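You operate a simulated robot arm through the tools that you are given. There is no shell and no other tool.

The job below is to be done with a simulated robot arm. You get a single attempt, and the scene is never put back.

JOB
Empty the steel cup into the grey bucket and swill it with water.
Fine: some water from the jug into the emptied cup, tipped into the bucket too; cup and jug back. Set down upright: water jug.
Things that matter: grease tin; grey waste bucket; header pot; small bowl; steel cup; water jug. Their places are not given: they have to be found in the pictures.

The check looks at the end state, three seconds after you hand in, the way a careful person would. Anything else that was tipped, shoved, dropped, spilled or broken makes it a failure.

ROBOT AND FRAMES
A 7-joint arm with a two-finger gripper, fixed in place. Base frame: the origin is on the floor under the middle of its stand, x ahead of it, y to its left, z up; the work surface is at about z = 0.8. Units: m, degrees, N and s.
With the tool pointing down near the work surface it reaches from about 0.34 to 0.72 m from the base axis. Its first joint turns from -66.0 to 66.0 degrees. Payload 2.45 kg.
The tool frame sits at the grasp point between the pads (the TCP): z along the fingers, y along the line on which they close. The tips reach 0.026 m beyond it. The gripper opens to 0.096 m; its body begins 0.069 m behind the TCP.
Orientation is that of the tool frame in the base frame, as a unit quaternion [w, x, y, z]. With the fingers straight down and closing along the base's y, the tool's x points along the base's -x, its y along +y and its z along -z.

CONTROLS
- The arm moves only by the tool arm_command. Its argument "deltas" is one flat list of numbers, 6 for each row, row after row: the shift along the base's x, y, z in m, then the turn, a rotation vector about the base's x, y, z in degrees. In form: [dx, dy, dz, ax, ay, az, dx, dy, dz, ax, ay, az, ...]. A call has 1 to 20 rows; each row shifts and turns the commanded pose from where the row before left it. "fingers" is the opening, from 0 (shut) to 1 (fully open), set as the call begins (left out, the last holds). Rows are played at 5 a second. More than 0.05 m and 8.6 degrees between two rows, or a gripper value outside its range, and nothing of the call is played. A pose out of reach is approached as far as the arm can. The call stops where the force on the tool passes 40 N (or 10 N more than at its start, if that is more) or the arm is blocked; 0.2 s more then pass. Each finger travels about 0.05 m/s and halts on what it meets, pressing with about 43 N; the grip force reading is that of the motor and also rises with nothing between the fingers. The clock runs only during rows and for 0.2 s after the last one: add rows that do not move to give the fingers time. The reply holds the time, the measured pose of the TCP, the force on the tool along the base axes, the opening and the grip force, in the units named above and with some noise, with the torque about the TCP (base axes, N m) and any sound that the robot's microphone picked up.
- Cameras (640 x 400 px; columns grow to the right, rows downward): "scene" is fixed at [0.1399, -0.3746, 1.4298]; the picture's right is [0.94, -0.33, 0.00], its down [-0.17, -0.47, -0.87] and it looks along [0.29, 0.82, -0.50] (base axes); focal length 298 px, centre (320, 200). "wrist" rides on the gripper at [0.082, 0.003, -0.098] in the tool frame; the picture's right is [-0.04, 1.00, 0.00], its down [-0.73, -0.03, -0.68] and it looks along [-0.68, -0.03, 0.73] (tool axes); focal length 256 px, centre (320, 200).
- capture(camera): a new picture of that camera. It takes no simulated time.
- point_at(camera, pixels): there is no depth. For up to 12 entries [column, row, z] of the newest picture of that camera ("zoom" is the newest enlarged one), the place [x, y] in the base frame at which the ray of that pixel passes the height z, good to about 0.002 m. It takes no simulated time.
- inspect(camera, box): a new picture of the part [left, top, right, bottom] of that camera's present view, enlarged. It takes no simulated time.
- job_done(): hands the job in; it is judged then, once.

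Leave the gripper open and the arm clear of the work at the hand-in unless told otherwise.

The tools are called as a command line: name --argument value ..., lists and objects as JSON in quotes. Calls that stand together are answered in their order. arm_command: Moves the arm, as the interface text tells. Its arguments: {"type":"object","properties":{"deltas":{"type":"array","items":{"type":"number"}},"fingers":{"type":"number"}},"required":["deltas"]} The other tools are called the same way: capture (camera) takes a picture; point_at (camera, pixels) gives the place at which the rays of pixels pass given heights; inspect (camera, box) takes an enlarged picture of a part of a camera's view; job_done () hands the job in.

At the start:

```text
t: 0.0
position: [0.4329, -0.0395, 1.3044]
ee_rot: [0.0, 0.0, 1.0, 0.001]
wrist_force: [0.2, -0.7, 0.3]
ft_torque: [-0.01, -0.03, 0.02]
opening: 0.0958
grasp_force: 0.1
```

scene: 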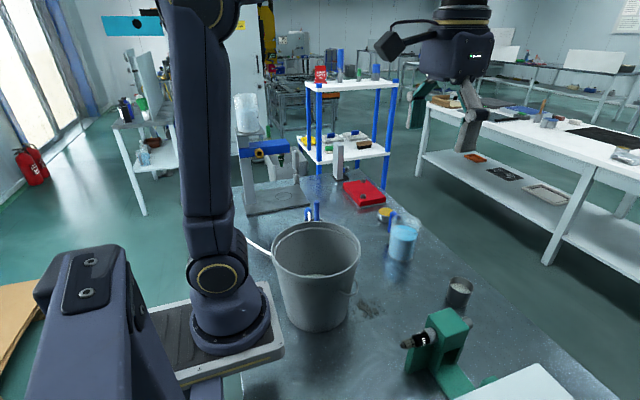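
wrist: 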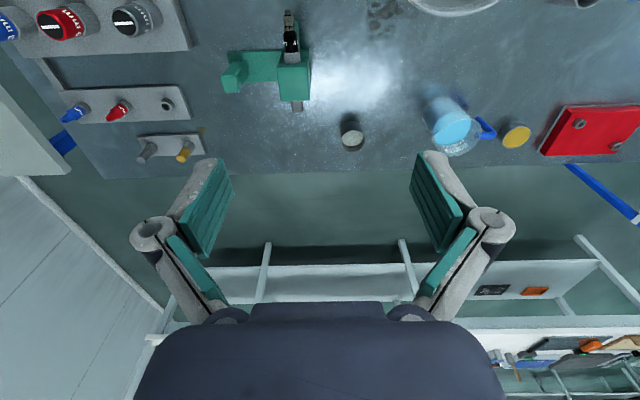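

I see the bucket around (316,270) in the scene picture, a blue-filled jug near (403,238), and a small steel cup near (459,292). A green fixture stands near the cup, with a yellow tin near (385,214). I'll take enlarged views to identify everything.

inspect --camera "scene" --box '[350, 170, 510, 270]'

inspect --camera "scene" --box '[390, 260, 630, 400]'

inspect --camera "scene" --box '[220, 80, 420, 220]'

inspect --camera "wrist" --box '[200, 0, 640, 180]'

inspect --camera "wrist" --box '[0, 0, 240, 180]'

```text
4.00 times, centred on (430, 220) of scene
```

zoom: 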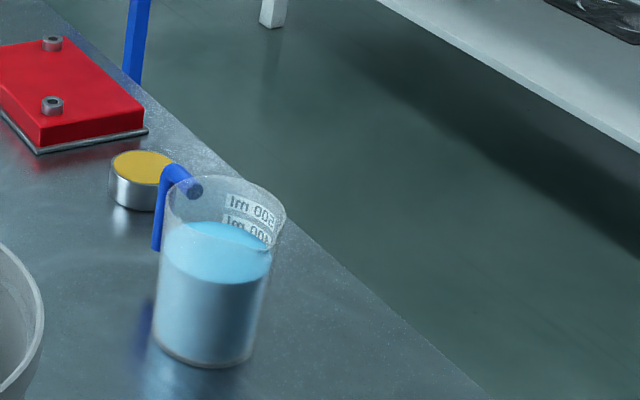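

```text
2.67 times, centred on (510, 330) of scene
```

zoom: 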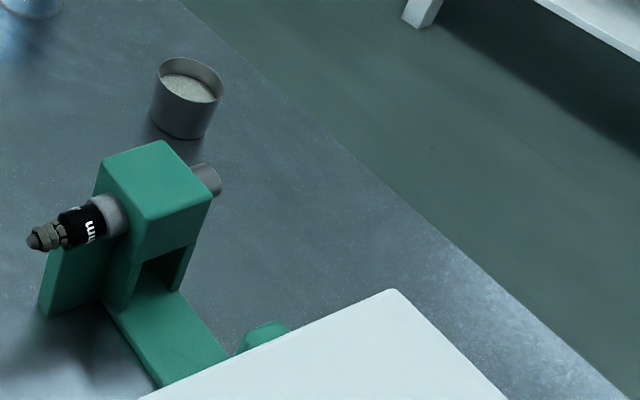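

```text
2.86 times, centred on (320, 150) of scene
```

zoom: 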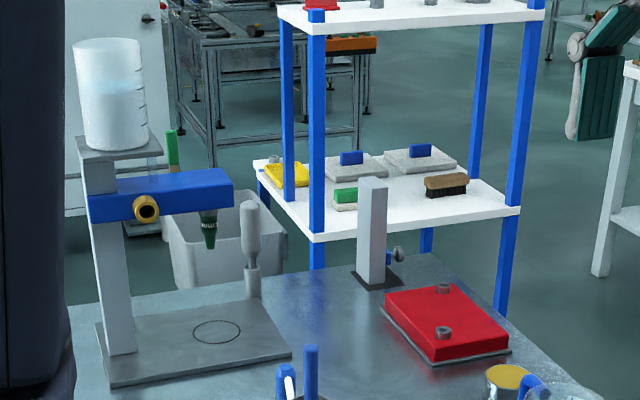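

```text
1.45 times, centred on (420, 90) of wrist
```

zoom: 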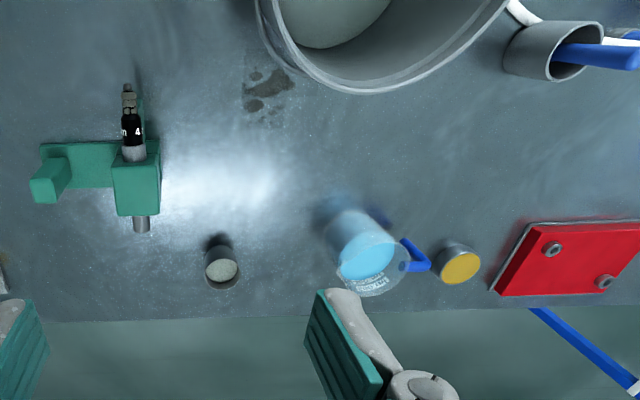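

```text
2.22 times, centred on (120, 90) of wrist
```

zoom: 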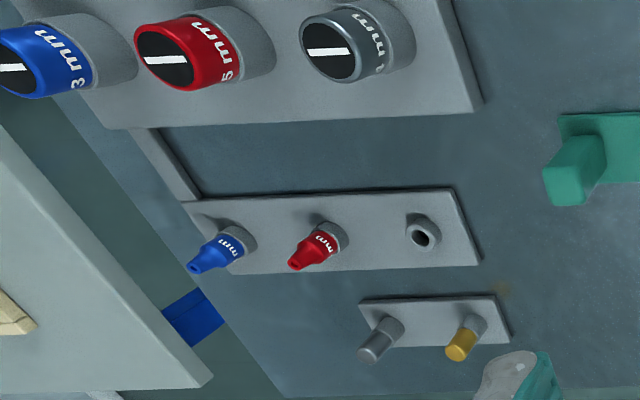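

The small steel cup near scene (459,292) holds something whitish, and a second holder with blue-handled tools stands behind the bucket. I'll zoom in on the cup, the bucket, and the area behind the bucket to identify the small bowl and the others.

inspect --camera "scene" --box '[430, 265, 490, 315]'

inspect --camera "scene" --box '[240, 190, 400, 340]'

inspect --camera "wrist" --box '[310, 100, 400, 170]'

inspect --camera "wrist" --box '[360, 0, 640, 60]'

```text
8.00 times, centred on (460, 290) of scene
```

zoom: 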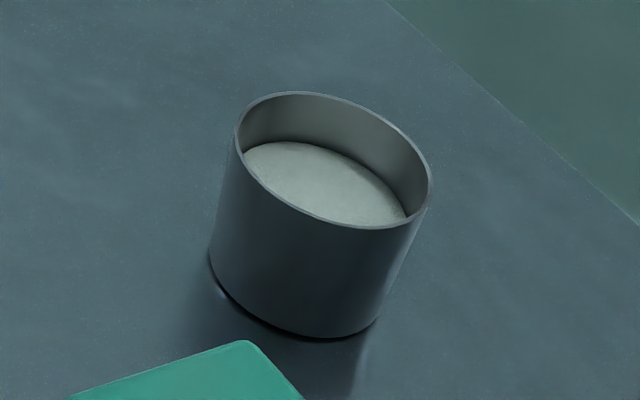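

```text
2.67 times, centred on (320, 265) of scene
```

zoom: 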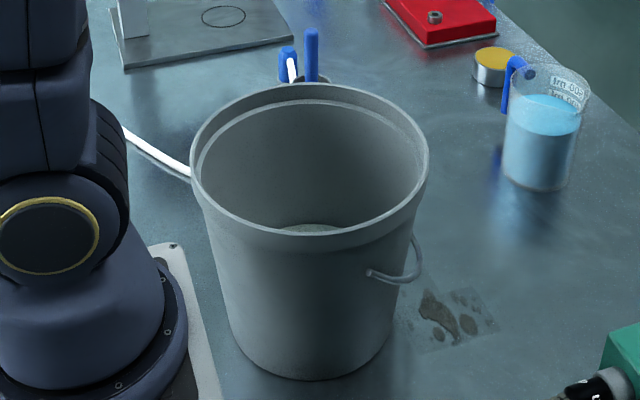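

```text
5.71 times, centred on (355, 135) of wrist
```

zoom: 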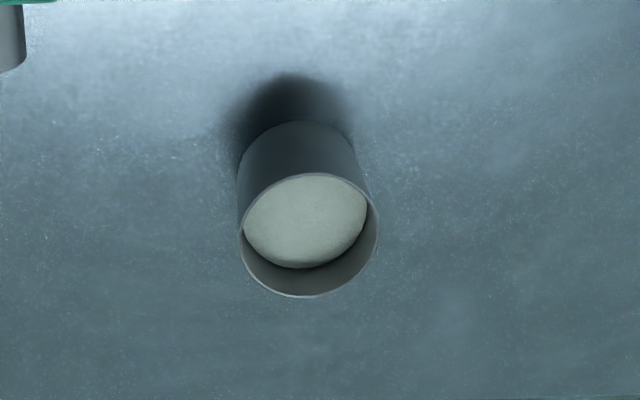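

```text
2.29 times, centred on (500, 30) of wrist
```

zoom: 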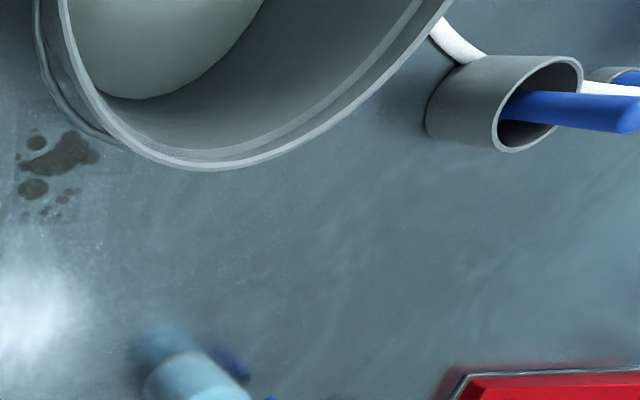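

Now I'll triangulate the cup's rim centre from both cameras (scene (461.8,285) and wrist (352.9,141.3)) at several heights, along with the jug, bucket and tin.

point_at --camera "scene" --pixels '[[461.75, 285, 0.84], [461.75, 285, 0.86], [461.75, 285, 0.88], [449.4, 283.75, 0.86], [473.9, 288.75, 0.86], [446, 296.25, 0.8], [460.6, 307.1, 0.8], [467.5, 304.4, 0.8]]'

point_at --camera "wrist" --pixels '[[352.9, 141.3, 0.84], [352.9, 141.3, 0.86], [352.9, 141.3, 0.88], [340.6, 140.3, 0.86], [365.2, 139.9, 0.86], [353.1, 152.2, 0.86], [352.4, 130.4, 0.86]]'

```text
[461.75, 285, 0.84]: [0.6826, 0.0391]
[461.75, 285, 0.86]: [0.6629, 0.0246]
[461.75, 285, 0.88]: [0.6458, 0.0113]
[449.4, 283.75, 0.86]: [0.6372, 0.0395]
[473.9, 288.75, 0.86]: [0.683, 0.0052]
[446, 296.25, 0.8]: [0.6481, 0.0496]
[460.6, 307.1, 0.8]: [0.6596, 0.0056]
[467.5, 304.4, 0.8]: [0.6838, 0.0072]
```

```text
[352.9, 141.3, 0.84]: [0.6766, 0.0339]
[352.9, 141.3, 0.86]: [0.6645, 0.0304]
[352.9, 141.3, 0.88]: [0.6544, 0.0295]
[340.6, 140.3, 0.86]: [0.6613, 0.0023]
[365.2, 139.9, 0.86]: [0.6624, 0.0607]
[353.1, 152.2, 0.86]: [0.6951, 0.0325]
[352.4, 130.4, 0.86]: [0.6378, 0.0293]
```

Cup: rim centre about (0.671, 0.032), rim height about 0.851 and diameter about 0.057. Next I'll zoom on the jug and tin in both cameras so I can triangulate them.

inspect --camera "wrist" --box '[400, 70, 560, 170]'

inspect --camera "scene" --box '[370, 200, 434, 270]'

```text
4.00 times, centred on (480, 120) of wrist
```

zoom: 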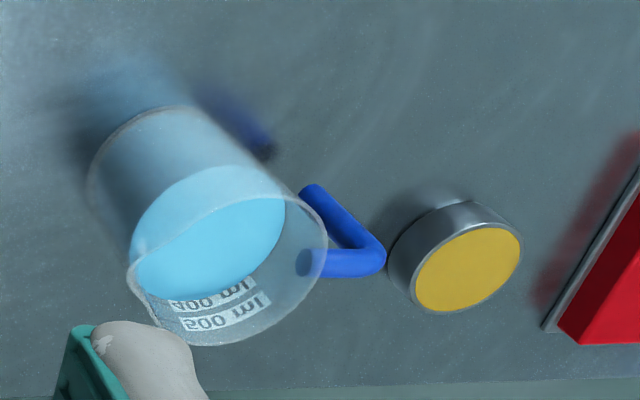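

```text
5.71 times, centred on (402, 235) of scene
```

zoom: 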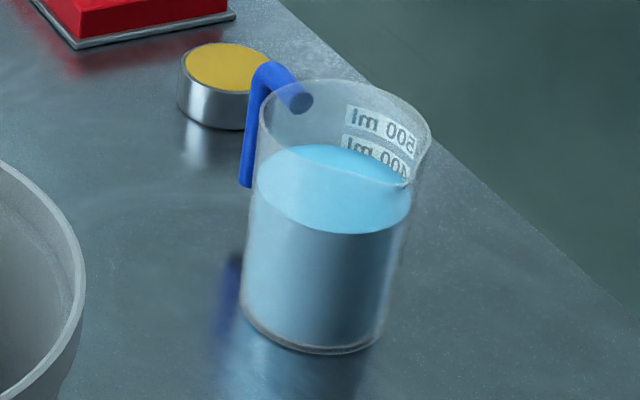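

Jug rim centre is about scene (406.4,223.1) and wrist (458,134.3). I'll triangulate it along with the base edge points, the tin, and the bucket rim.

point_at --camera "scene" --pixels '[[406.4, 223.1, 0.9], [406.4, 223.1, 0.92], [406.4, 223.1, 0.94], [390.6, 222.7, 0.92], [421.6, 226.2, 0.92], [388.2, 253.5, 0.8], [400.9, 261.8, 0.8], [412.5, 258.8, 0.8], [385.5, 212, 0.83], [377, 217, 0.8], [398.7, 217.5, 0.92], [389.5, 233.0, 0.86]]'

point_at --camera "wrist" --pixels '[[458, 134.25, 0.9], [458, 134.25, 0.92], [458, 134.25, 0.94], [481.7, 130, 0.92], [432, 141.25, 0.92], [458.75, 156.2, 0.92], [423, 110, 0.8], [517, 137.5, 0.83], [493, 136.3, 0.92], [476, 135.5, 0.92], [478, 117.5, 0.86]]'

inspect --camera "scene" --box '[260, 205, 380, 340]'

```text
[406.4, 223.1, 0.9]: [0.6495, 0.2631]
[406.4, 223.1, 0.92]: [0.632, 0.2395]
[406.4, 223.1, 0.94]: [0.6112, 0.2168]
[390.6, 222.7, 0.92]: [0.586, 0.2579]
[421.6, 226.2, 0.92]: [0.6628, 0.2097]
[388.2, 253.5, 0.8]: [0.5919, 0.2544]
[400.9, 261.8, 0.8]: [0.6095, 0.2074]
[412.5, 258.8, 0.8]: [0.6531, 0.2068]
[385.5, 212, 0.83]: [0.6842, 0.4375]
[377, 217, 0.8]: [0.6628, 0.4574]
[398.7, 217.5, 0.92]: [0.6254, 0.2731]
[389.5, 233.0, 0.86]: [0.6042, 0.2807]
```

```text
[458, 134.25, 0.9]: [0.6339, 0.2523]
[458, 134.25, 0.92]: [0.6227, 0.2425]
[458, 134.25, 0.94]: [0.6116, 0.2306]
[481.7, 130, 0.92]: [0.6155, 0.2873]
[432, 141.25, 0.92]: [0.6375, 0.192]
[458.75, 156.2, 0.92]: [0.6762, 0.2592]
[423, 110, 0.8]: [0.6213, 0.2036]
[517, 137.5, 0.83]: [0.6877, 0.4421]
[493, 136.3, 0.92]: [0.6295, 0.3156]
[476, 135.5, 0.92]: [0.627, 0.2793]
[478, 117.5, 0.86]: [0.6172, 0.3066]
```

```text
2.96 times, centred on (320, 272) of scene
```

zoom: 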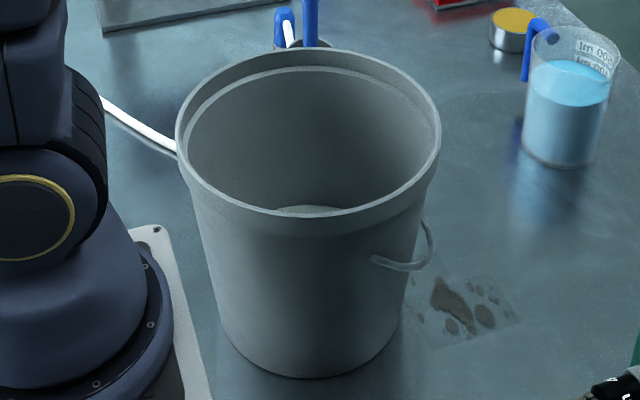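

Jug rim sits at about z 0.925, centre about (0.625,0.238), body about 0.08 wide. Now the bucket: rim left at scene (271.4,250), right (361,255), far top (313,220.6), near (318.3,284), base bottom (316.6,332).

point_at --camera "scene" --pixels '[[316.6, 332.1, 0.8], [284.5, 312.5, 0.8], [348.7, 314.2, 0.8], [271.4, 250, 1.04], [361, 255, 1.04], [313, 220.6, 1.04], [318.3, 284, 1.04], [271.4, 250, 1.0], [361, 255, 1.0], [313, 220.6, 1.0], [318.3, 284, 1.0]]'

point_at --camera "wrist" --pixels '[[443, 16.5, 1.0], [443, 16.5, 1.04], [443, 16.5, 1.02]]'

```text
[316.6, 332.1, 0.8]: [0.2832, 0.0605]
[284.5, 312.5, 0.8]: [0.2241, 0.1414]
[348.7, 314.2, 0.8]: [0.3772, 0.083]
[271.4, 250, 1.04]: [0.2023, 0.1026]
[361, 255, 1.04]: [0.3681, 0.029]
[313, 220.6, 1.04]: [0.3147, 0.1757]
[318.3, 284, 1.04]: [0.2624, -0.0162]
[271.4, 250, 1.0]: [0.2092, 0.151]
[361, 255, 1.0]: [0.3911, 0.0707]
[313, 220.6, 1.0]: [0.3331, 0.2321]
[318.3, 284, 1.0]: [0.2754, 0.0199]
```

```text
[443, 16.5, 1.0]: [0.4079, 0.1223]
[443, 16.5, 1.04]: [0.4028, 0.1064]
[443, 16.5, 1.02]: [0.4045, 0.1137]
```

The bucket rim is at about z 0.995 with its centre near (0.304, 0.125) and radius about 0.105. Before planning the grasp I want a closer view of the cup, fixture and jug, so I'll move the arm slowly in free air down to about z 1.15 and in front of the cup.

arm_command --deltas '[0.005, 0.03, -0.03, 0, 0, 0, 0.005, 0.03, -0.03, 0, 0, 0, 0.005, 0.03, -0.03, 0, 0, 0, 0.005, 0.02, -0.03, 0, 0, 0, 0, 0, -0.03, 0, 0, 0, 0, 0, 0, 0, 0, 0]' --fingers 1

```text
t: 1.4
position: [0.453, 0.0721, 1.1542]
ee_rot: [0.0, 0.0, 1.0, -0.001]
wrist_force: [0.0, -0.1, 0.0]
ft_torque: [0.01, 0.01, 0.02]
opening: 0.0961
grasp_force: 0.1
```

The move went cleanly. I'll take a wrist picture and a scene picture from here.

capture --camera "wrist"

capture --camera "scene"

```text
taken
```

wrist: 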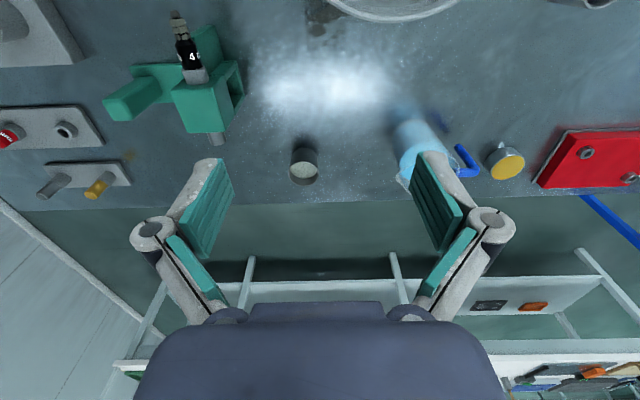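

```text
taken
```

scene: 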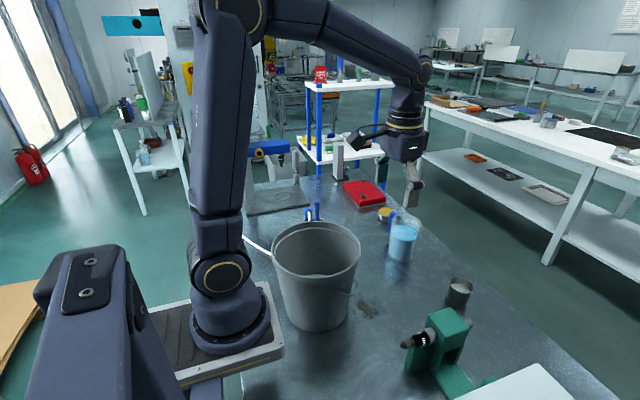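

The arm is clear of everything. I'll zoom the wrist view on the fixture and cup, and on the jug and handle, to measure clearances.

inspect --camera "wrist" --box '[90, 0, 350, 200]'

inspect --camera "wrist" --box '[370, 90, 530, 200]'

inspect --camera "wrist" --box '[0, 0, 640, 130]'

point_at --camera "wrist" --pixels '[[303.5, 172, 0.85], [290, 172, 0.85], [318, 171, 0.85], [218, 138, 0.88], [243, 95, 0.9], [225, 130, 0.85], [243, 95, 0.8], [103, 178, 0.83], [55, 185, 0.83]]'

```text
2.00 times, centred on (220, 100) of wrist
```

zoom: 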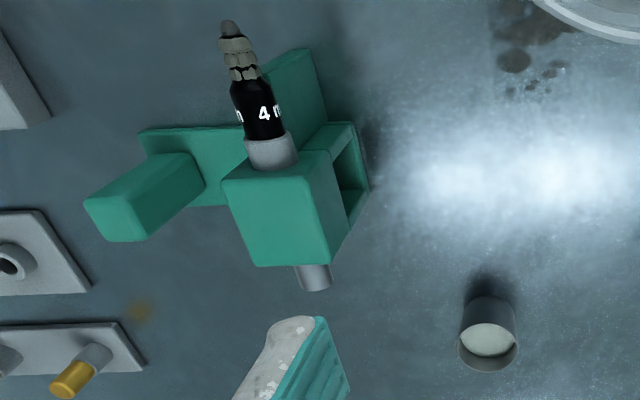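

```text
3.64 times, centred on (450, 145) of wrist
```

zoom: 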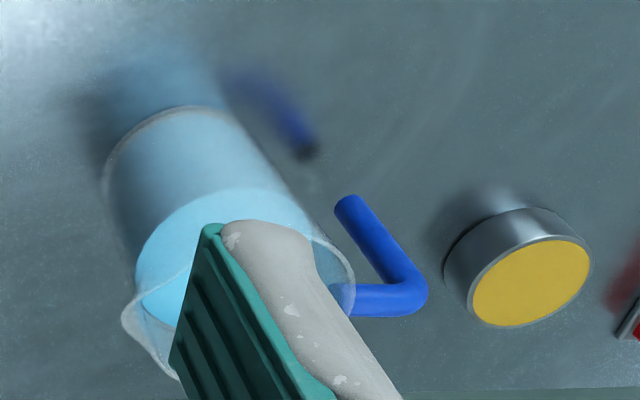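

```text
1.00 times, centred on (320, 65) of wrist (not enlarged: the box is as wide or as high as the picture)
```

zoom: 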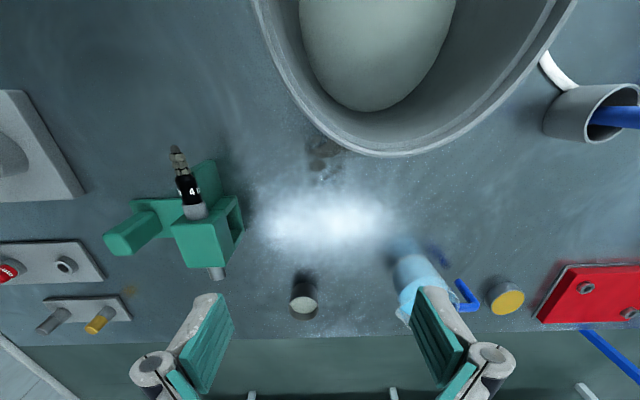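

```text
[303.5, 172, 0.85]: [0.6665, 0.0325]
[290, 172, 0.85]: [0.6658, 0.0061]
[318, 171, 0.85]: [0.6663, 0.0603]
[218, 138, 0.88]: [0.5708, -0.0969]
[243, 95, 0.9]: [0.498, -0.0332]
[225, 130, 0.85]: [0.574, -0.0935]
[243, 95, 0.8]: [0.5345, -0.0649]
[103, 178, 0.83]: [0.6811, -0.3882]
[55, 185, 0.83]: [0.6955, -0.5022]
```

I need the spout tip (wrist about (395.6,176.6)), the handle corner (about (479,172)) and the handle's lower end (about (457,147)) in base coordinates.

point_at --camera "wrist" --pixels '[[395.6, 176.6, 0.925], [475, 172.5, 0.915], [480, 170, 0.915], [457.5, 146, 0.855], [455, 172, 0.925], [391, 136, 0.8], [403, 126, 0.8], [459, 172, 0.915]]'

inspect --camera "scene" --box '[380, 205, 430, 265]'

```text
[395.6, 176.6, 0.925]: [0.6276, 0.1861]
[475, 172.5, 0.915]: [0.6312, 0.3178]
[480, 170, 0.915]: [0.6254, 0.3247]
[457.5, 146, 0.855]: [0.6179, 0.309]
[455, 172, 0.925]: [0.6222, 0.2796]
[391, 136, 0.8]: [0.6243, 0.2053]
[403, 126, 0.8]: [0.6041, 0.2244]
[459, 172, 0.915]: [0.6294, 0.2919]
```

```text
6.67 times, centred on (405, 235) of scene
```

zoom: 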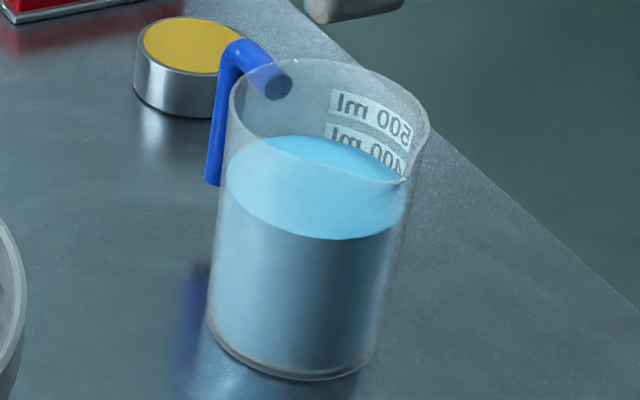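

The jug's spout points along -y (tip at about (0.628,0.186)) and its handle along +y. The cup and fixture are about 0.09 m apart. Before touching anything I'll test in free air, high above the bucket, whether the arm can reach the pouring attitude with the tool tilted back towards the base. First I'll raise it and turn to azimuth 22°.

arm_command --deltas '[-0.01, 0.02, 0.03, 0, 0, 7.4, -0.01, 0.02, 0.03, 0, 0, 7.3, -0.01, 0.02, 0.03, 0, 0, 7.3, -0.01, 0.02, 0.02, 0, 0, 0, 0, 0, 0, 0, 0, 0]'

```text
t: 2.6
position: [0.4136, 0.1532, 1.2643]
ee_rot: [-0.001, -0.191, 0.982, 0.0]
wrist_force: [0.4, -0.6, 0.2]
ft_torque: [0.01, -0.03, 0.01]
opening: 0.0962
grasp_force: 0.0
```

Reached. Now I'll tilt the tool backward by 60° in 7.5° steps about the horizontal axis, keeping the TCP in place.

arm_command --deltas '[-0.005, -0.002, 0, -2.81, 6.95, 0, -0.005, -0.002, 0, -2.81, 6.95, 0, -0.005, -0.002, 0, -2.81, 6.95, 0, -0.005, -0.002, 0, -2.81, 6.95, 0, -0.005, -0.002, 0, -2.81, 6.95, 0, -0.005, -0.002, 0, -2.81, 6.95, 0, -0.005, -0.002, 0, -2.81, 6.95, 0, -0.005, -0.002, 0, -2.81, 6.95, 0, 0, 0, 0, 0, 0, 0, 0, 0, 0, 0, 0, 0]'

```text
t: 4.8
position: [0.3338, 0.1445, 1.2202]
ee_rot: [-0.345, -0.177, 0.92, -0.063]
wrist_force: [-0.6, -0.3, -0.2]
ft_torque: [0.0, 0.0, -0.01]
opening: 0.0958
grasp_force: 0.0
out of reach, approached as far as the arm can: row 4, 5, 6, 7, 8
```

The backward tilt limits out at about 40° when it's radial to the base, so I'd need to pour tangentially, with the tool pointing along ±y over the bucket. I'll undo this tilt first, then check the pose.

arm_command --deltas '[0.005, 0.002, 0, 2.81, -6.95, 0, 0.005, 0.002, 0, 2.81, -6.95, 0, 0.005, 0.002, 0, 2.81, -6.95, 0, 0.005, 0.002, 0, 2.81, -6.95, 0, 0.005, 0.002, 0, 2.81, -6.95, 0, 0.005, 0.002, 0, 2.81, -6.95, 0, 0.005, 0.002, 0, 2.81, -6.95, 0, 0.005, 0.002, 0, 2.81, -6.95, 0, 0, 0, 0, 0, 0, 0]'

```text
t: 6.8
position: [0.374, 0.1611, 1.2201]
ee_rot: [0.162, -0.188, 0.968, 0.035]
wrist_force: [-0.2, 0.7, 0.1]
ft_torque: [-0.01, -0.03, -0.02]
opening: 0.0963
grasp_force: 0.0
```

The commanded pose re-bases on the actual pose at each call, so the tool is now 19° forward of vertical. I'll level it, yaw by -90° to azimuth -68°, and then test tilting tangentially.

arm_command --deltas '[0, 0, 0.01, -2.37, 5.85, 0, 0, 0, 0.01, -2.37, 5.85, 0, 0, 0, 0.01, -2.37, 5.85, 0, 0, 0, 0, 0, 0, -7.5, 0, 0, 0, 0, 0, -7.5, 0, 0, 0, 0, 0, -7.5, 0, 0, 0, 0, 0, -7.5, 0, 0, 0, 0, 0, -7.5, 0, 0, 0, 0, 0, -7.5, 0, 0, 0, 0, 0, -7.5, 0, 0, 0, 0, 0, -7.5, 0, 0, 0, 0, 0, -7.5, 0, 0, 0, 0, 0, -7.5, 0, 0, 0, 0, 0, -7.5, 0, 0, 0, 0, 0, -7.5, 0, 0, 0, 0, 0, 0]'

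```text
t: 10.2
position: [0.3735, 0.1622, 1.2507]
ee_rot: [0.002, 0.56, 0.828, 0.004]
wrist_force: [0.4, -0.3, 0.0]
ft_torque: [-0.01, -0.02, -0.01]
opening: 0.096
grasp_force: 0.0
```

The yaw of -68° was reached. Now I'll tilt 90° about (0.927,0.375,0), which swings the wrist to the -y side of the bucket, in two halves.

arm_command --deltas '[0, 0, 0, 6.95, 2.81, 0, 0, 0, 0, 6.95, 2.81, 0, 0, 0, 0, 6.95, 2.81, 0, 0, 0, 0, 6.95, 2.81, 0, 0, 0, 0, 6.95, 2.81, 0, 0, 0, 0, 6.95, 2.81, 0, 0, 0, 0, 6.95, 2.81, 0, 0, 0, 0, 6.95, 2.81, 0, 0, 0, 0, 6.95, 2.81, 0, 0, 0, 0, 6.95, 2.81, 0, 0, 0, 0, 6.95, 2.81, 0, 0, 0, 0, 6.95, 2.81, 0, 0, 0, 0, 0, 0, 0]'

```text
t: 13.0
position: [0.3735, 0.1612, 1.2505]
ee_rot: [0.585, -0.399, -0.584, -0.398]
wrist_force: [-0.4, -0.7, -0.7]
ft_torque: [0.04, 0.02, -0.02]
opening: 0.0958
grasp_force: 0.0
```

The full 90° tilt was reached without trouble. I'll look at the scene to see clearance against the bucket.

capture --camera "scene"

capture --camera "wrist"

```text
taken
```

scene: 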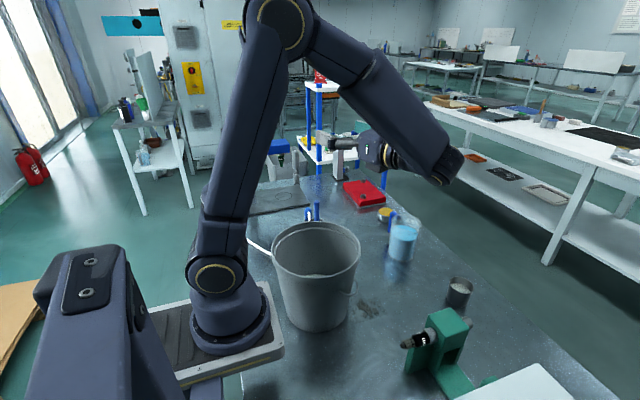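

```text
taken
```

wrist: 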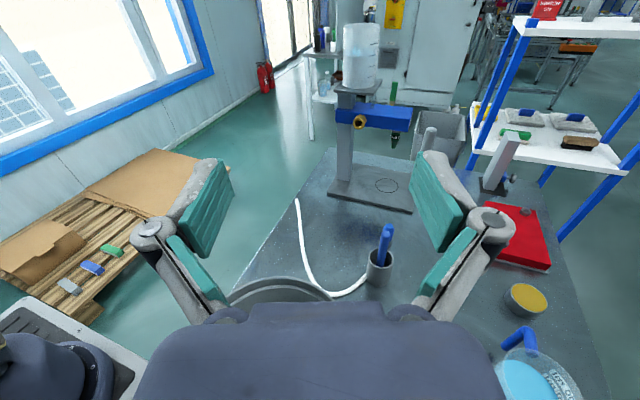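

The arm has good clearance. I haven't identified the small bowl yet, so I'll zoom into this wrist view around the stand and the tool holder.

inspect --camera "wrist" --box '[290, 120, 560, 330]'

inspect --camera "wrist" --box '[320, 0, 640, 170]'

inspect --camera "scene" --box '[420, 320, 620, 400]'

```text
1.90 times, centred on (425, 225) of wrist
```

zoom: 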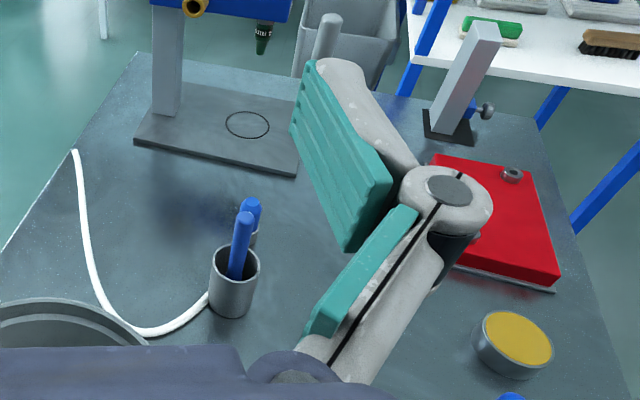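

```text
2.00 times, centred on (480, 85) of wrist
```

zoom: 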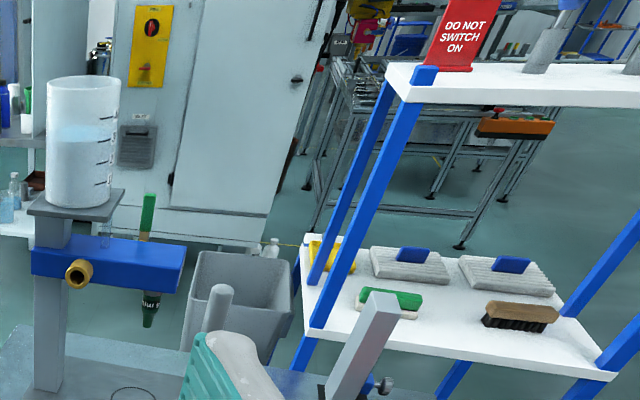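

```text
3.20 times, centred on (520, 360) of scene
```

zoom: 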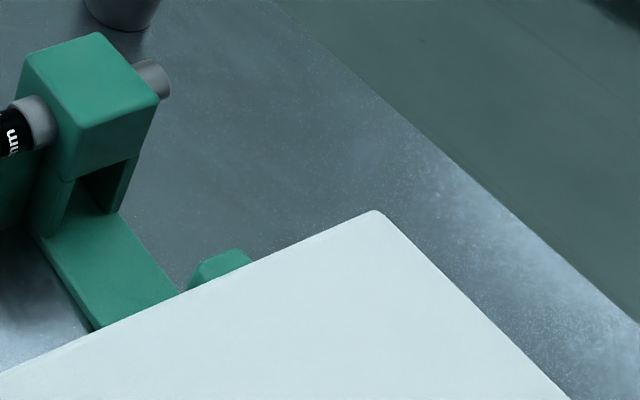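

No separate bowl is visible near the working paths. Next I'll test the pour position itself: lower to about (0.318,0.142,1.13) in this attitude, still well above the bucket rim (0.995).

arm_command --deltas '[-0.014, -0.005, -0.03, 0, 0, 0, -0.014, -0.005, -0.03, 0, 0, 0, -0.014, -0.005, -0.03, 0, 0, 0, -0.014, -0.005, -0.03, 0, 0, 0, 0, 0, 0, 0, 0, 0]'

```text
t: 14.2
position: [0.317, 0.1414, 1.132]
ee_rot: [-0.585, 0.398, 0.585, 0.397]
wrist_force: [0.3, 0.0, -0.5]
ft_torque: [0.02, 0.0, 0.0]
opening: 0.096
grasp_force: 0.1
```

That's reachable. Now I'll try 15° more tilt, for fully inverting the cup, and look again.

arm_command --deltas '[0, 0, 0, 6.95, 2.81, 0, 0, 0, 0, 6.95, 2.81, 0, 0, 0, 0, 0, 0, 0]'

capture --camera "scene"

```text
t: 15.0
position: [0.3167, 0.1406, 1.132]
ee_rot: [0.656, -0.344, -0.503, -0.446]
wrist_force: [0.6, 0.1, -0.4]
ft_torque: [0.04, 0.01, 0.0]
opening: 0.0959
grasp_force: 0.1
```

```text
taken
```

scene: 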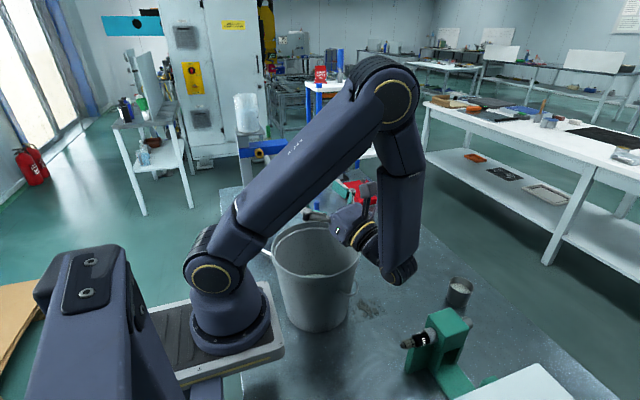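

The full inverted attitude (over 140° of cup tilt for a 50° grasp) is reachable. Now I'll run the motion in reverse to the carrying attitude (tool 40° forward of vertical at yaw -68°, cup upright), rising slightly, to verify the whole carry path.

arm_command --deltas '[0.002, 0, 0.005, -6.72, -2.72, 0, 0.002, 0, 0.005, -6.72, -2.72, 0, 0.002, 0, 0.005, -6.72, -2.72, 0, 0.002, 0, 0.005, -6.72, -2.72, 0, 0.002, 0, 0.005, -6.72, -2.72, 0, 0.002, 0, 0.005, -6.72, -2.72, 0, 0.002, 0, 0.005, -6.72, -2.72, 0, 0.002, 0, 0.005, -6.72, -2.72, 0, 0.002, 0, 0.005, -6.72, -2.72, 0, 0.002, 0, 0.005, -6.72, -2.72, 0, 0.002, 0, 0.005, -6.72, -2.72, 0, 0.002, 0, 0.005, -6.72, -2.72, 0, 0.002, 0, 0.005, -6.72, -2.72, 0, 0.002, 0, 0.005, -6.72, -2.72, 0, 0.002, 0, 0.005, -6.72, -2.72, 0, 0.002, 0, 0.005, -6.72, -2.72, 0, 0.002, 0, 0.005, -6.72, -2.72, 0, 0.002, 0, 0.005, -6.72, -2.72, 0, 0.002, 0, 0.005, -6.72, -2.72, 0, 0.002, 0, 0.005, -6.72, -2.72, 0]'

```text
t: 19.2
position: [0.3579, 0.1404, 1.2315]
ee_rot: [0.288, 0.524, 0.779, -0.189]
wrist_force: [0.0, 1.0, -1.0]
ft_torque: [-0.02, 0.05, 0.0]
opening: 0.0959
grasp_force: 0.0
```

The full path is verified. Now I'll yaw back by +58° to azimuth -10° while moving out towards the cup, ending near (0.56,0.05,1.07), keeping the 40° forward tilt.

arm_command --deltas '[0.025, -0.011, -0.01, 0, 0, 7.25, 0.025, -0.011, -0.015, 0, 0, 7.25, 0.025, -0.011, -0.02, 0, 0, 7.25, 0.025, -0.011, -0.02, 0, 0, 7.25, 0.025, -0.011, -0.025, 0, 0, 7.25, 0.025, -0.011, -0.025, 0, 0, 7.25, 0.025, -0.011, -0.025, 0, 0, 7.25, 0.025, -0.011, -0.02, 0, 0, 7.25, 0, 0, 0, 0, 0, 0]' --fingers 1

capture --camera "wrist"

capture --camera "scene"

```text
t: 21.2
position: [0.5564, 0.0541, 1.0684]
ee_rot: [0.342, 0.08, 0.936, -0.026]
wrist_force: [0.4, -0.1, -0.3]
ft_torque: [0.01, -0.01, 0.0]
opening: 0.0961
grasp_force: 0.0
```

```text
taken
```

wrist: 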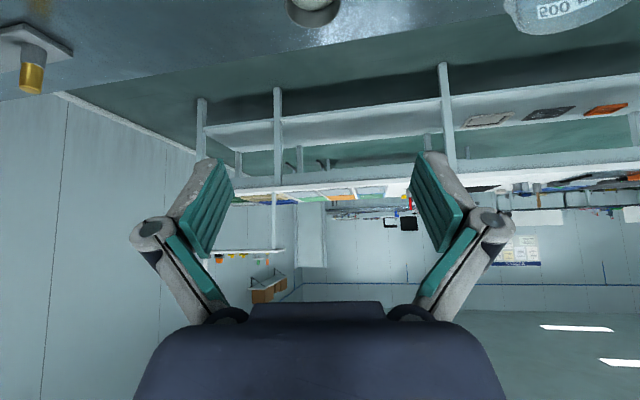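

```text
taken
```

scene: 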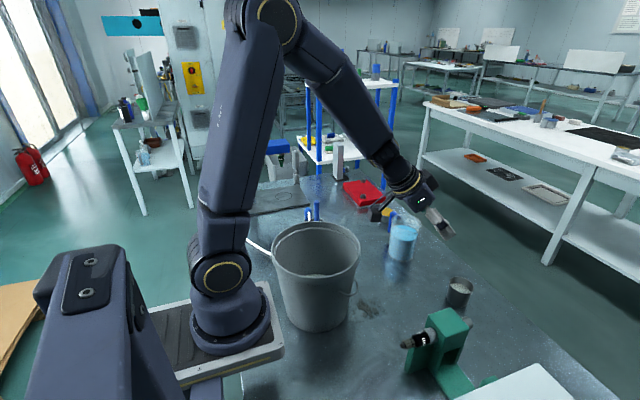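

Orientation is correct (yaw -10°, 40° forward). Next I'll descend to the pre-grasp point about (0.593,0.045,0.928), roughly 0.12 m short of the cup along the tool axis.

arm_command --deltas '[0.0074, -0.0018, -0.028, 0, 0, 0, 0.0074, -0.0018, -0.028, 0, 0, 0, 0.0074, -0.0018, -0.028, 0, 0, 0, 0.0074, -0.0018, -0.028, 0, 0, 0, 0.0074, -0.0018, -0.028, 0, 0, 0, 0, 0, 0, 0, 0, 0]'

capture --camera "wrist"

inspect --camera "scene" --box '[380, 180, 520, 320]'

```text
t: 22.6
position: [0.5941, 0.0433, 0.9299]
ee_rot: [0.342, 0.082, 0.936, -0.026]
wrist_force: [0.0, -0.1, 0.6]
ft_torque: [-0.03, 0.01, 0.02]
opening: 0.096
grasp_force: 0.0
```

```text
taken
```

wrist: 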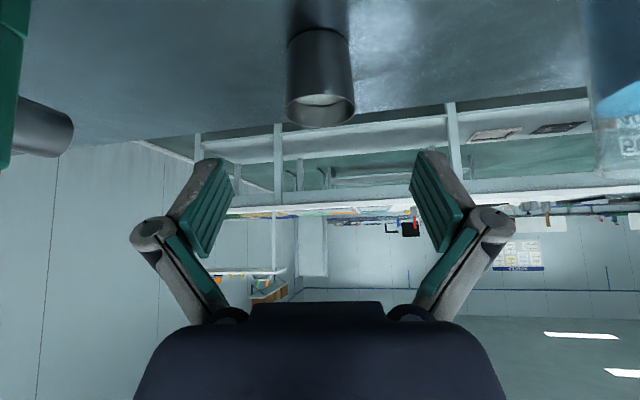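

```text
2.86 times, centred on (450, 250) of scene
```

zoom: 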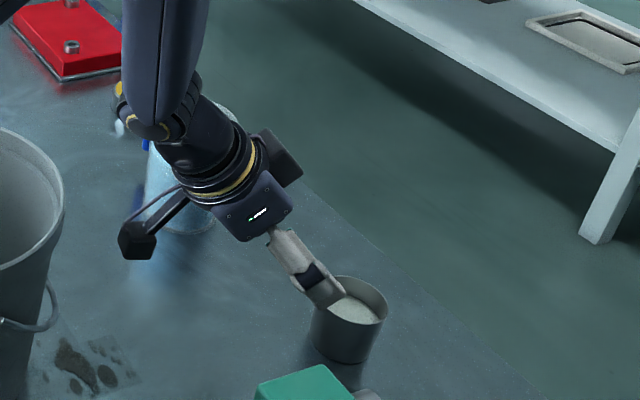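

The cup sits centred between the pads in the wrist view (cup at about column 321, pad midline about 322). I'll advance halfway along the tool axis and check.

arm_command --deltas '[0.0125, -0.0019, -0.0155, 0, 0, 0, 0.0125, -0.0019, -0.0155, 0, 0, 0, 0.0125, -0.0019, -0.0155, 0, 0, 0, 0.0125, -0.0019, -0.0155, 0, 0, 0, 0, 0, 0, 0, 0, 0]'

capture --camera "wrist"

inspect --camera "scene" --box '[400, 220, 520, 330]'

```text
t: 23.8
position: [0.6433, 0.037, 0.8667]
ee_rot: [0.343, 0.079, 0.936, -0.025]
wrist_force: [1.1, -0.1, 0.3]
ft_torque: [0.01, -0.04, -0.01]
opening: 0.0961
grasp_force: 0.0
```

```text
taken
```

wrist: 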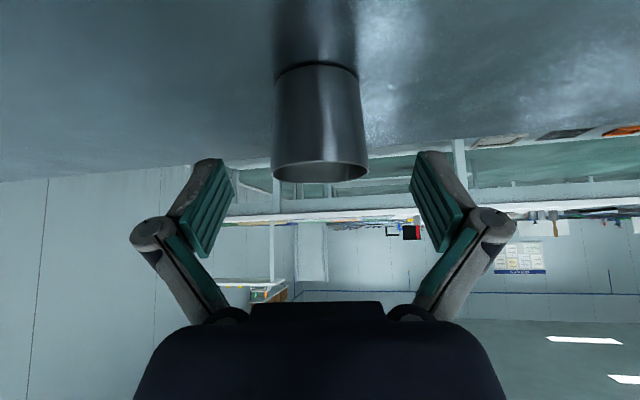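

```text
3.64 times, centred on (460, 275) of scene
```

zoom: 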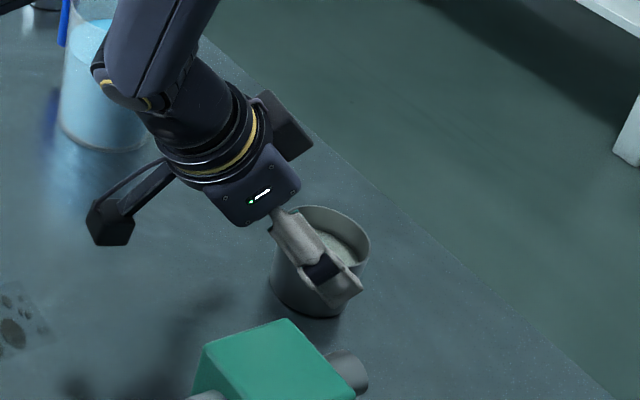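

The fingers straddle the cup with clear space on both sides. I'll advance the remaining 0.04 m to the grasp height, TCP about z 0.836.

arm_command --deltas '[0.0086, -0.0015, -0.0102, 0, 0, 0, 0.0086, -0.0015, -0.0102, 0, 0, 0, 0.0086, -0.0015, -0.0102, 0, 0, 0, 0, 0, 0, 0, 0, 0]'

capture --camera "wrist"

inspect --camera "scene" --box '[400, 220, 520, 330]'

```text
t: 24.8
position: [0.6706, 0.0323, 0.8381]
ee_rot: [0.342, 0.08, 0.936, -0.025]
wrist_force: [-0.5, 0.1, 0.5]
ft_torque: [-0.02, 0.02, -0.05]
opening: 0.096
grasp_force: 0.0
```

```text
taken
```

wrist: 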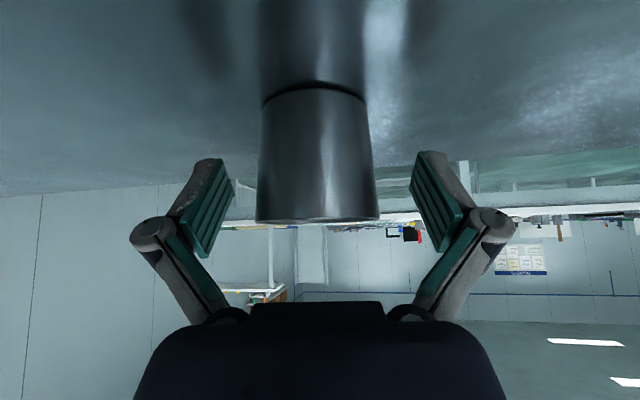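

```text
3.64 times, centred on (460, 275) of scene
```

zoom: 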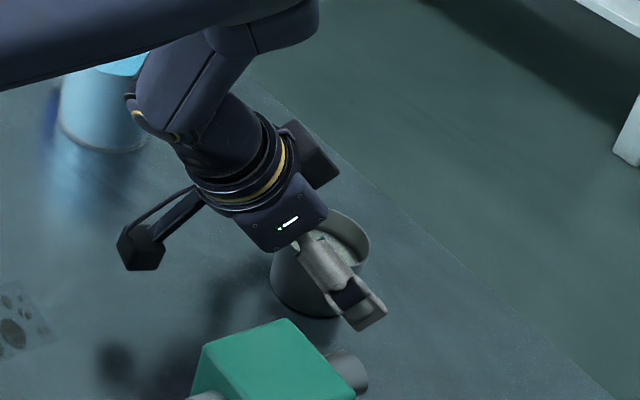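

The pads are on either side of the cup with nothing touching. Now I'll close the fingers and hold for about a second.

arm_command --deltas '[0, 0, 0, 0, 0, 0, 0, 0, 0, 0, 0, 0, 0, 0, 0, 0, 0, 0, 0, 0, 0, 0, 0, 0, 0, 0, 0, 0, 0, 0, 0, 0, 0, 0, 0, 0]' --fingers 0.3

capture --camera "wrist"

inspect --camera "scene" --box '[400, 220, 520, 330]'

```text
t: 26.2
position: [0.6711, 0.0319, 0.8389]
ee_rot: [0.342, 0.08, 0.936, -0.025]
wrist_force: [-1.1, -1.3, 2.4]
ft_torque: [-0.16, 0.05, -0.03]
opening: 0.0567
grasp_force: 42.9
```

```text
taken
```

wrist: 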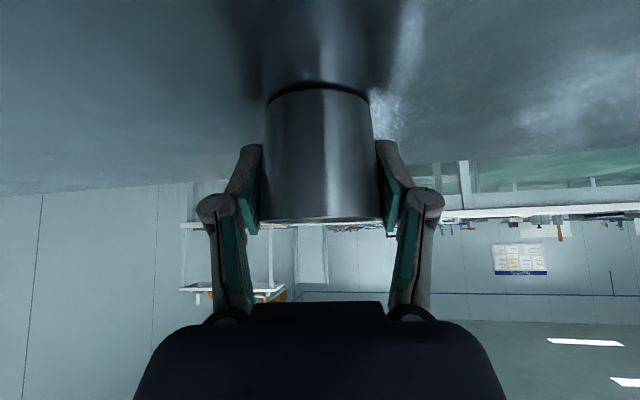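

```text
3.64 times, centred on (460, 275) of scene
```

zoom: 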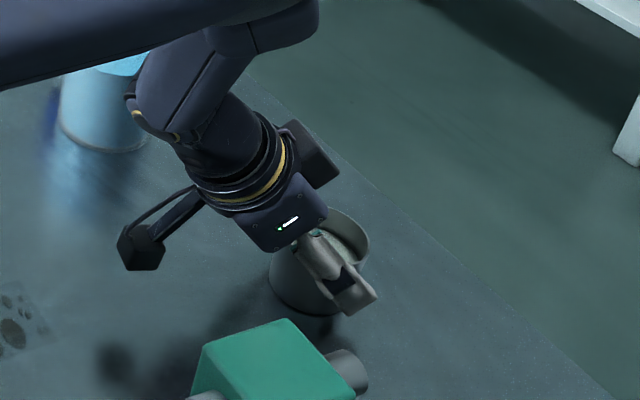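

The cup is gripped at opening 0.0567 with 42.9 N. I'll lift gently 4 cm and check.

arm_command --deltas '[0, 0, 0.005, 0, 0, 0, 0, 0, 0.01, 0, 0, 0, 0, 0, 0.01, 0, 0, 0, 0, 0, 0.015, 0, 0, 0, 0, 0, 0, 0, 0, 0]'

capture --camera "wrist"

inspect --camera "scene" --box '[400, 200, 520, 310]'

```text
t: 27.4
position: [0.6691, 0.0319, 0.8778]
ee_rot: [0.342, 0.08, 0.936, -0.026]
wrist_force: [-1.5, 1.7, -2.0]
ft_torque: [0.02, 0.01, -0.04]
opening: 0.0555
grasp_force: 43.6
```

```text
taken
```

wrist: 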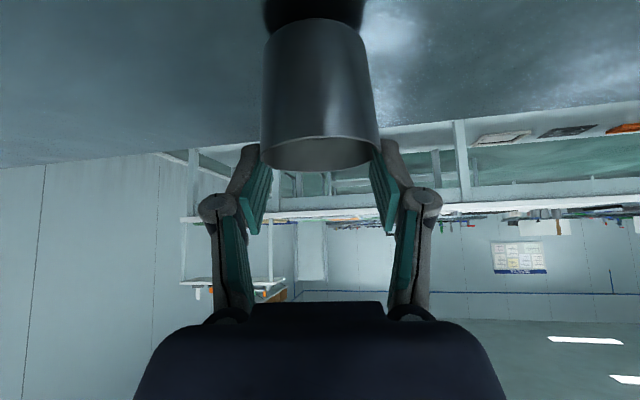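

```text
3.64 times, centred on (460, 255) of scene
```

zoom: 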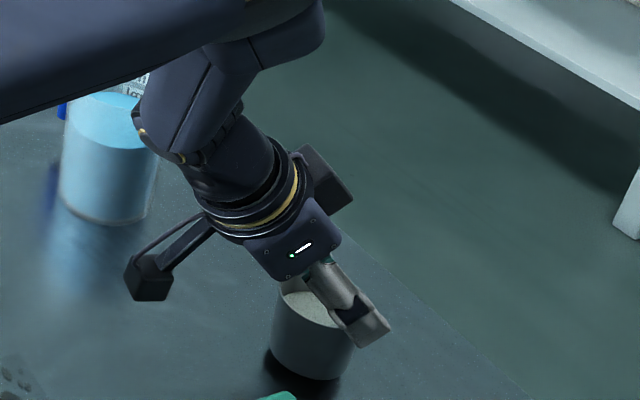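

The wrist view shows the cup lower relative to the pads than before, so it may have slipped in the grip while lifting. I'll look closely before moving further.

inspect --camera "wrist" --box '[180, 0, 460, 260]'

inspect --camera "scene" --box '[430, 250, 490, 315]'

```text
1.54 times, centred on (320, 130) of wrist
```

zoom: 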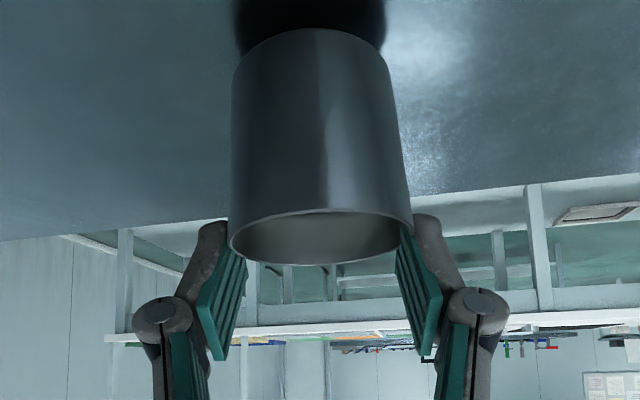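

```text
6.15 times, centred on (460, 282) of scene
```

zoom: 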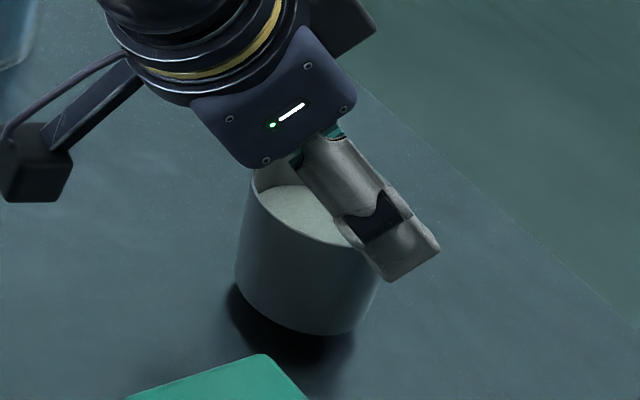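

The cup has slipped about 3 cm down and now hangs by its rim about 1 cm above the table, still upright. I'll lower it slowly back to the table before it drops, then re-grip better.

arm_command --deltas '[0, 0, -0.003, 0, 0, 0, 0, 0, -0.003, 0, 0, 0, 0, 0, -0.003, 0, 0, 0]'

inspect --camera "scene" --box '[430, 250, 490, 315]'

inspect --camera "wrist" --box '[180, 0, 460, 260]'

```text
t: 28.2
position: [0.6698, 0.0325, 0.8702]
ee_rot: [0.342, 0.081, 0.936, -0.025]
wrist_force: [-0.6, 0.0, 0.3]
ft_torque: [0.06, 0.08, 0.0]
opening: 0.0557
grasp_force: 43.2
```

```text
6.15 times, centred on (460, 282) of scene
```

zoom: 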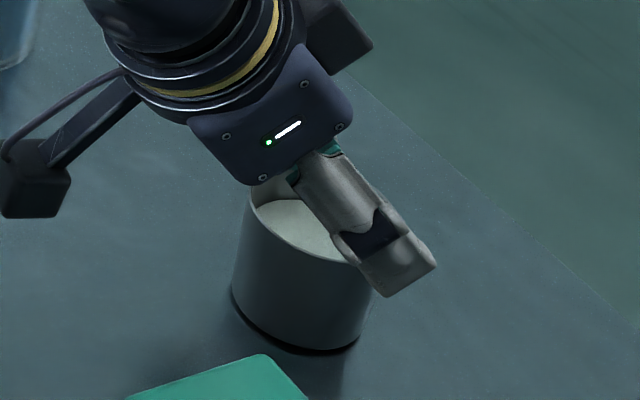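

```text
1.54 times, centred on (320, 130) of wrist
```

zoom: 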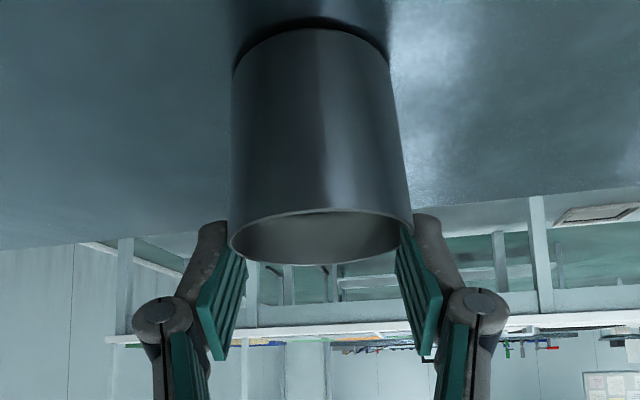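

The cup rests on the table again (force about 0, still upright, same spot). I'll open the fingers, let them clear, and check that it stands free.

arm_command --deltas '[0, 0, 0, 0, 0, 0, 0, 0, 0, 0, 0, 0, 0, 0, 0, 0, 0, 0, 0, 0, 0, 0, 0, 0]' --fingers 1

inspect --camera "scene" --box '[430, 250, 490, 315]'

inspect --camera "wrist" --box '[120, 0, 520, 290]'

```text
t: 29.2
position: [0.6686, 0.0321, 0.8688]
ee_rot: [0.342, 0.08, 0.936, -0.026]
wrist_force: [-0.5, 0.3, 0.2]
ft_torque: [0.0, -0.02, 0.02]
opening: 0.0959
grasp_force: 0.0
```

```text
6.15 times, centred on (460, 282) of scene
```

zoom: 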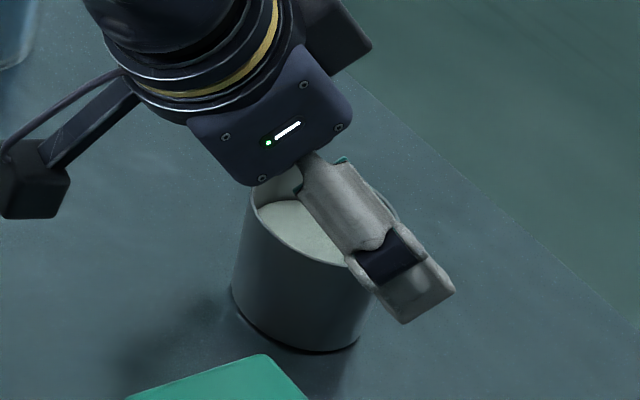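

```text
1.38 times, centred on (320, 145) of wrist
```

zoom: 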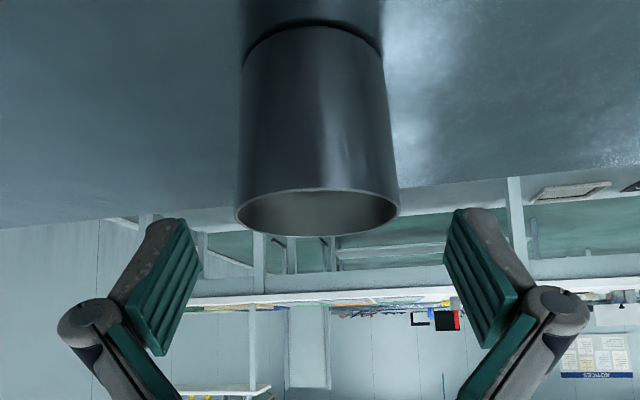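

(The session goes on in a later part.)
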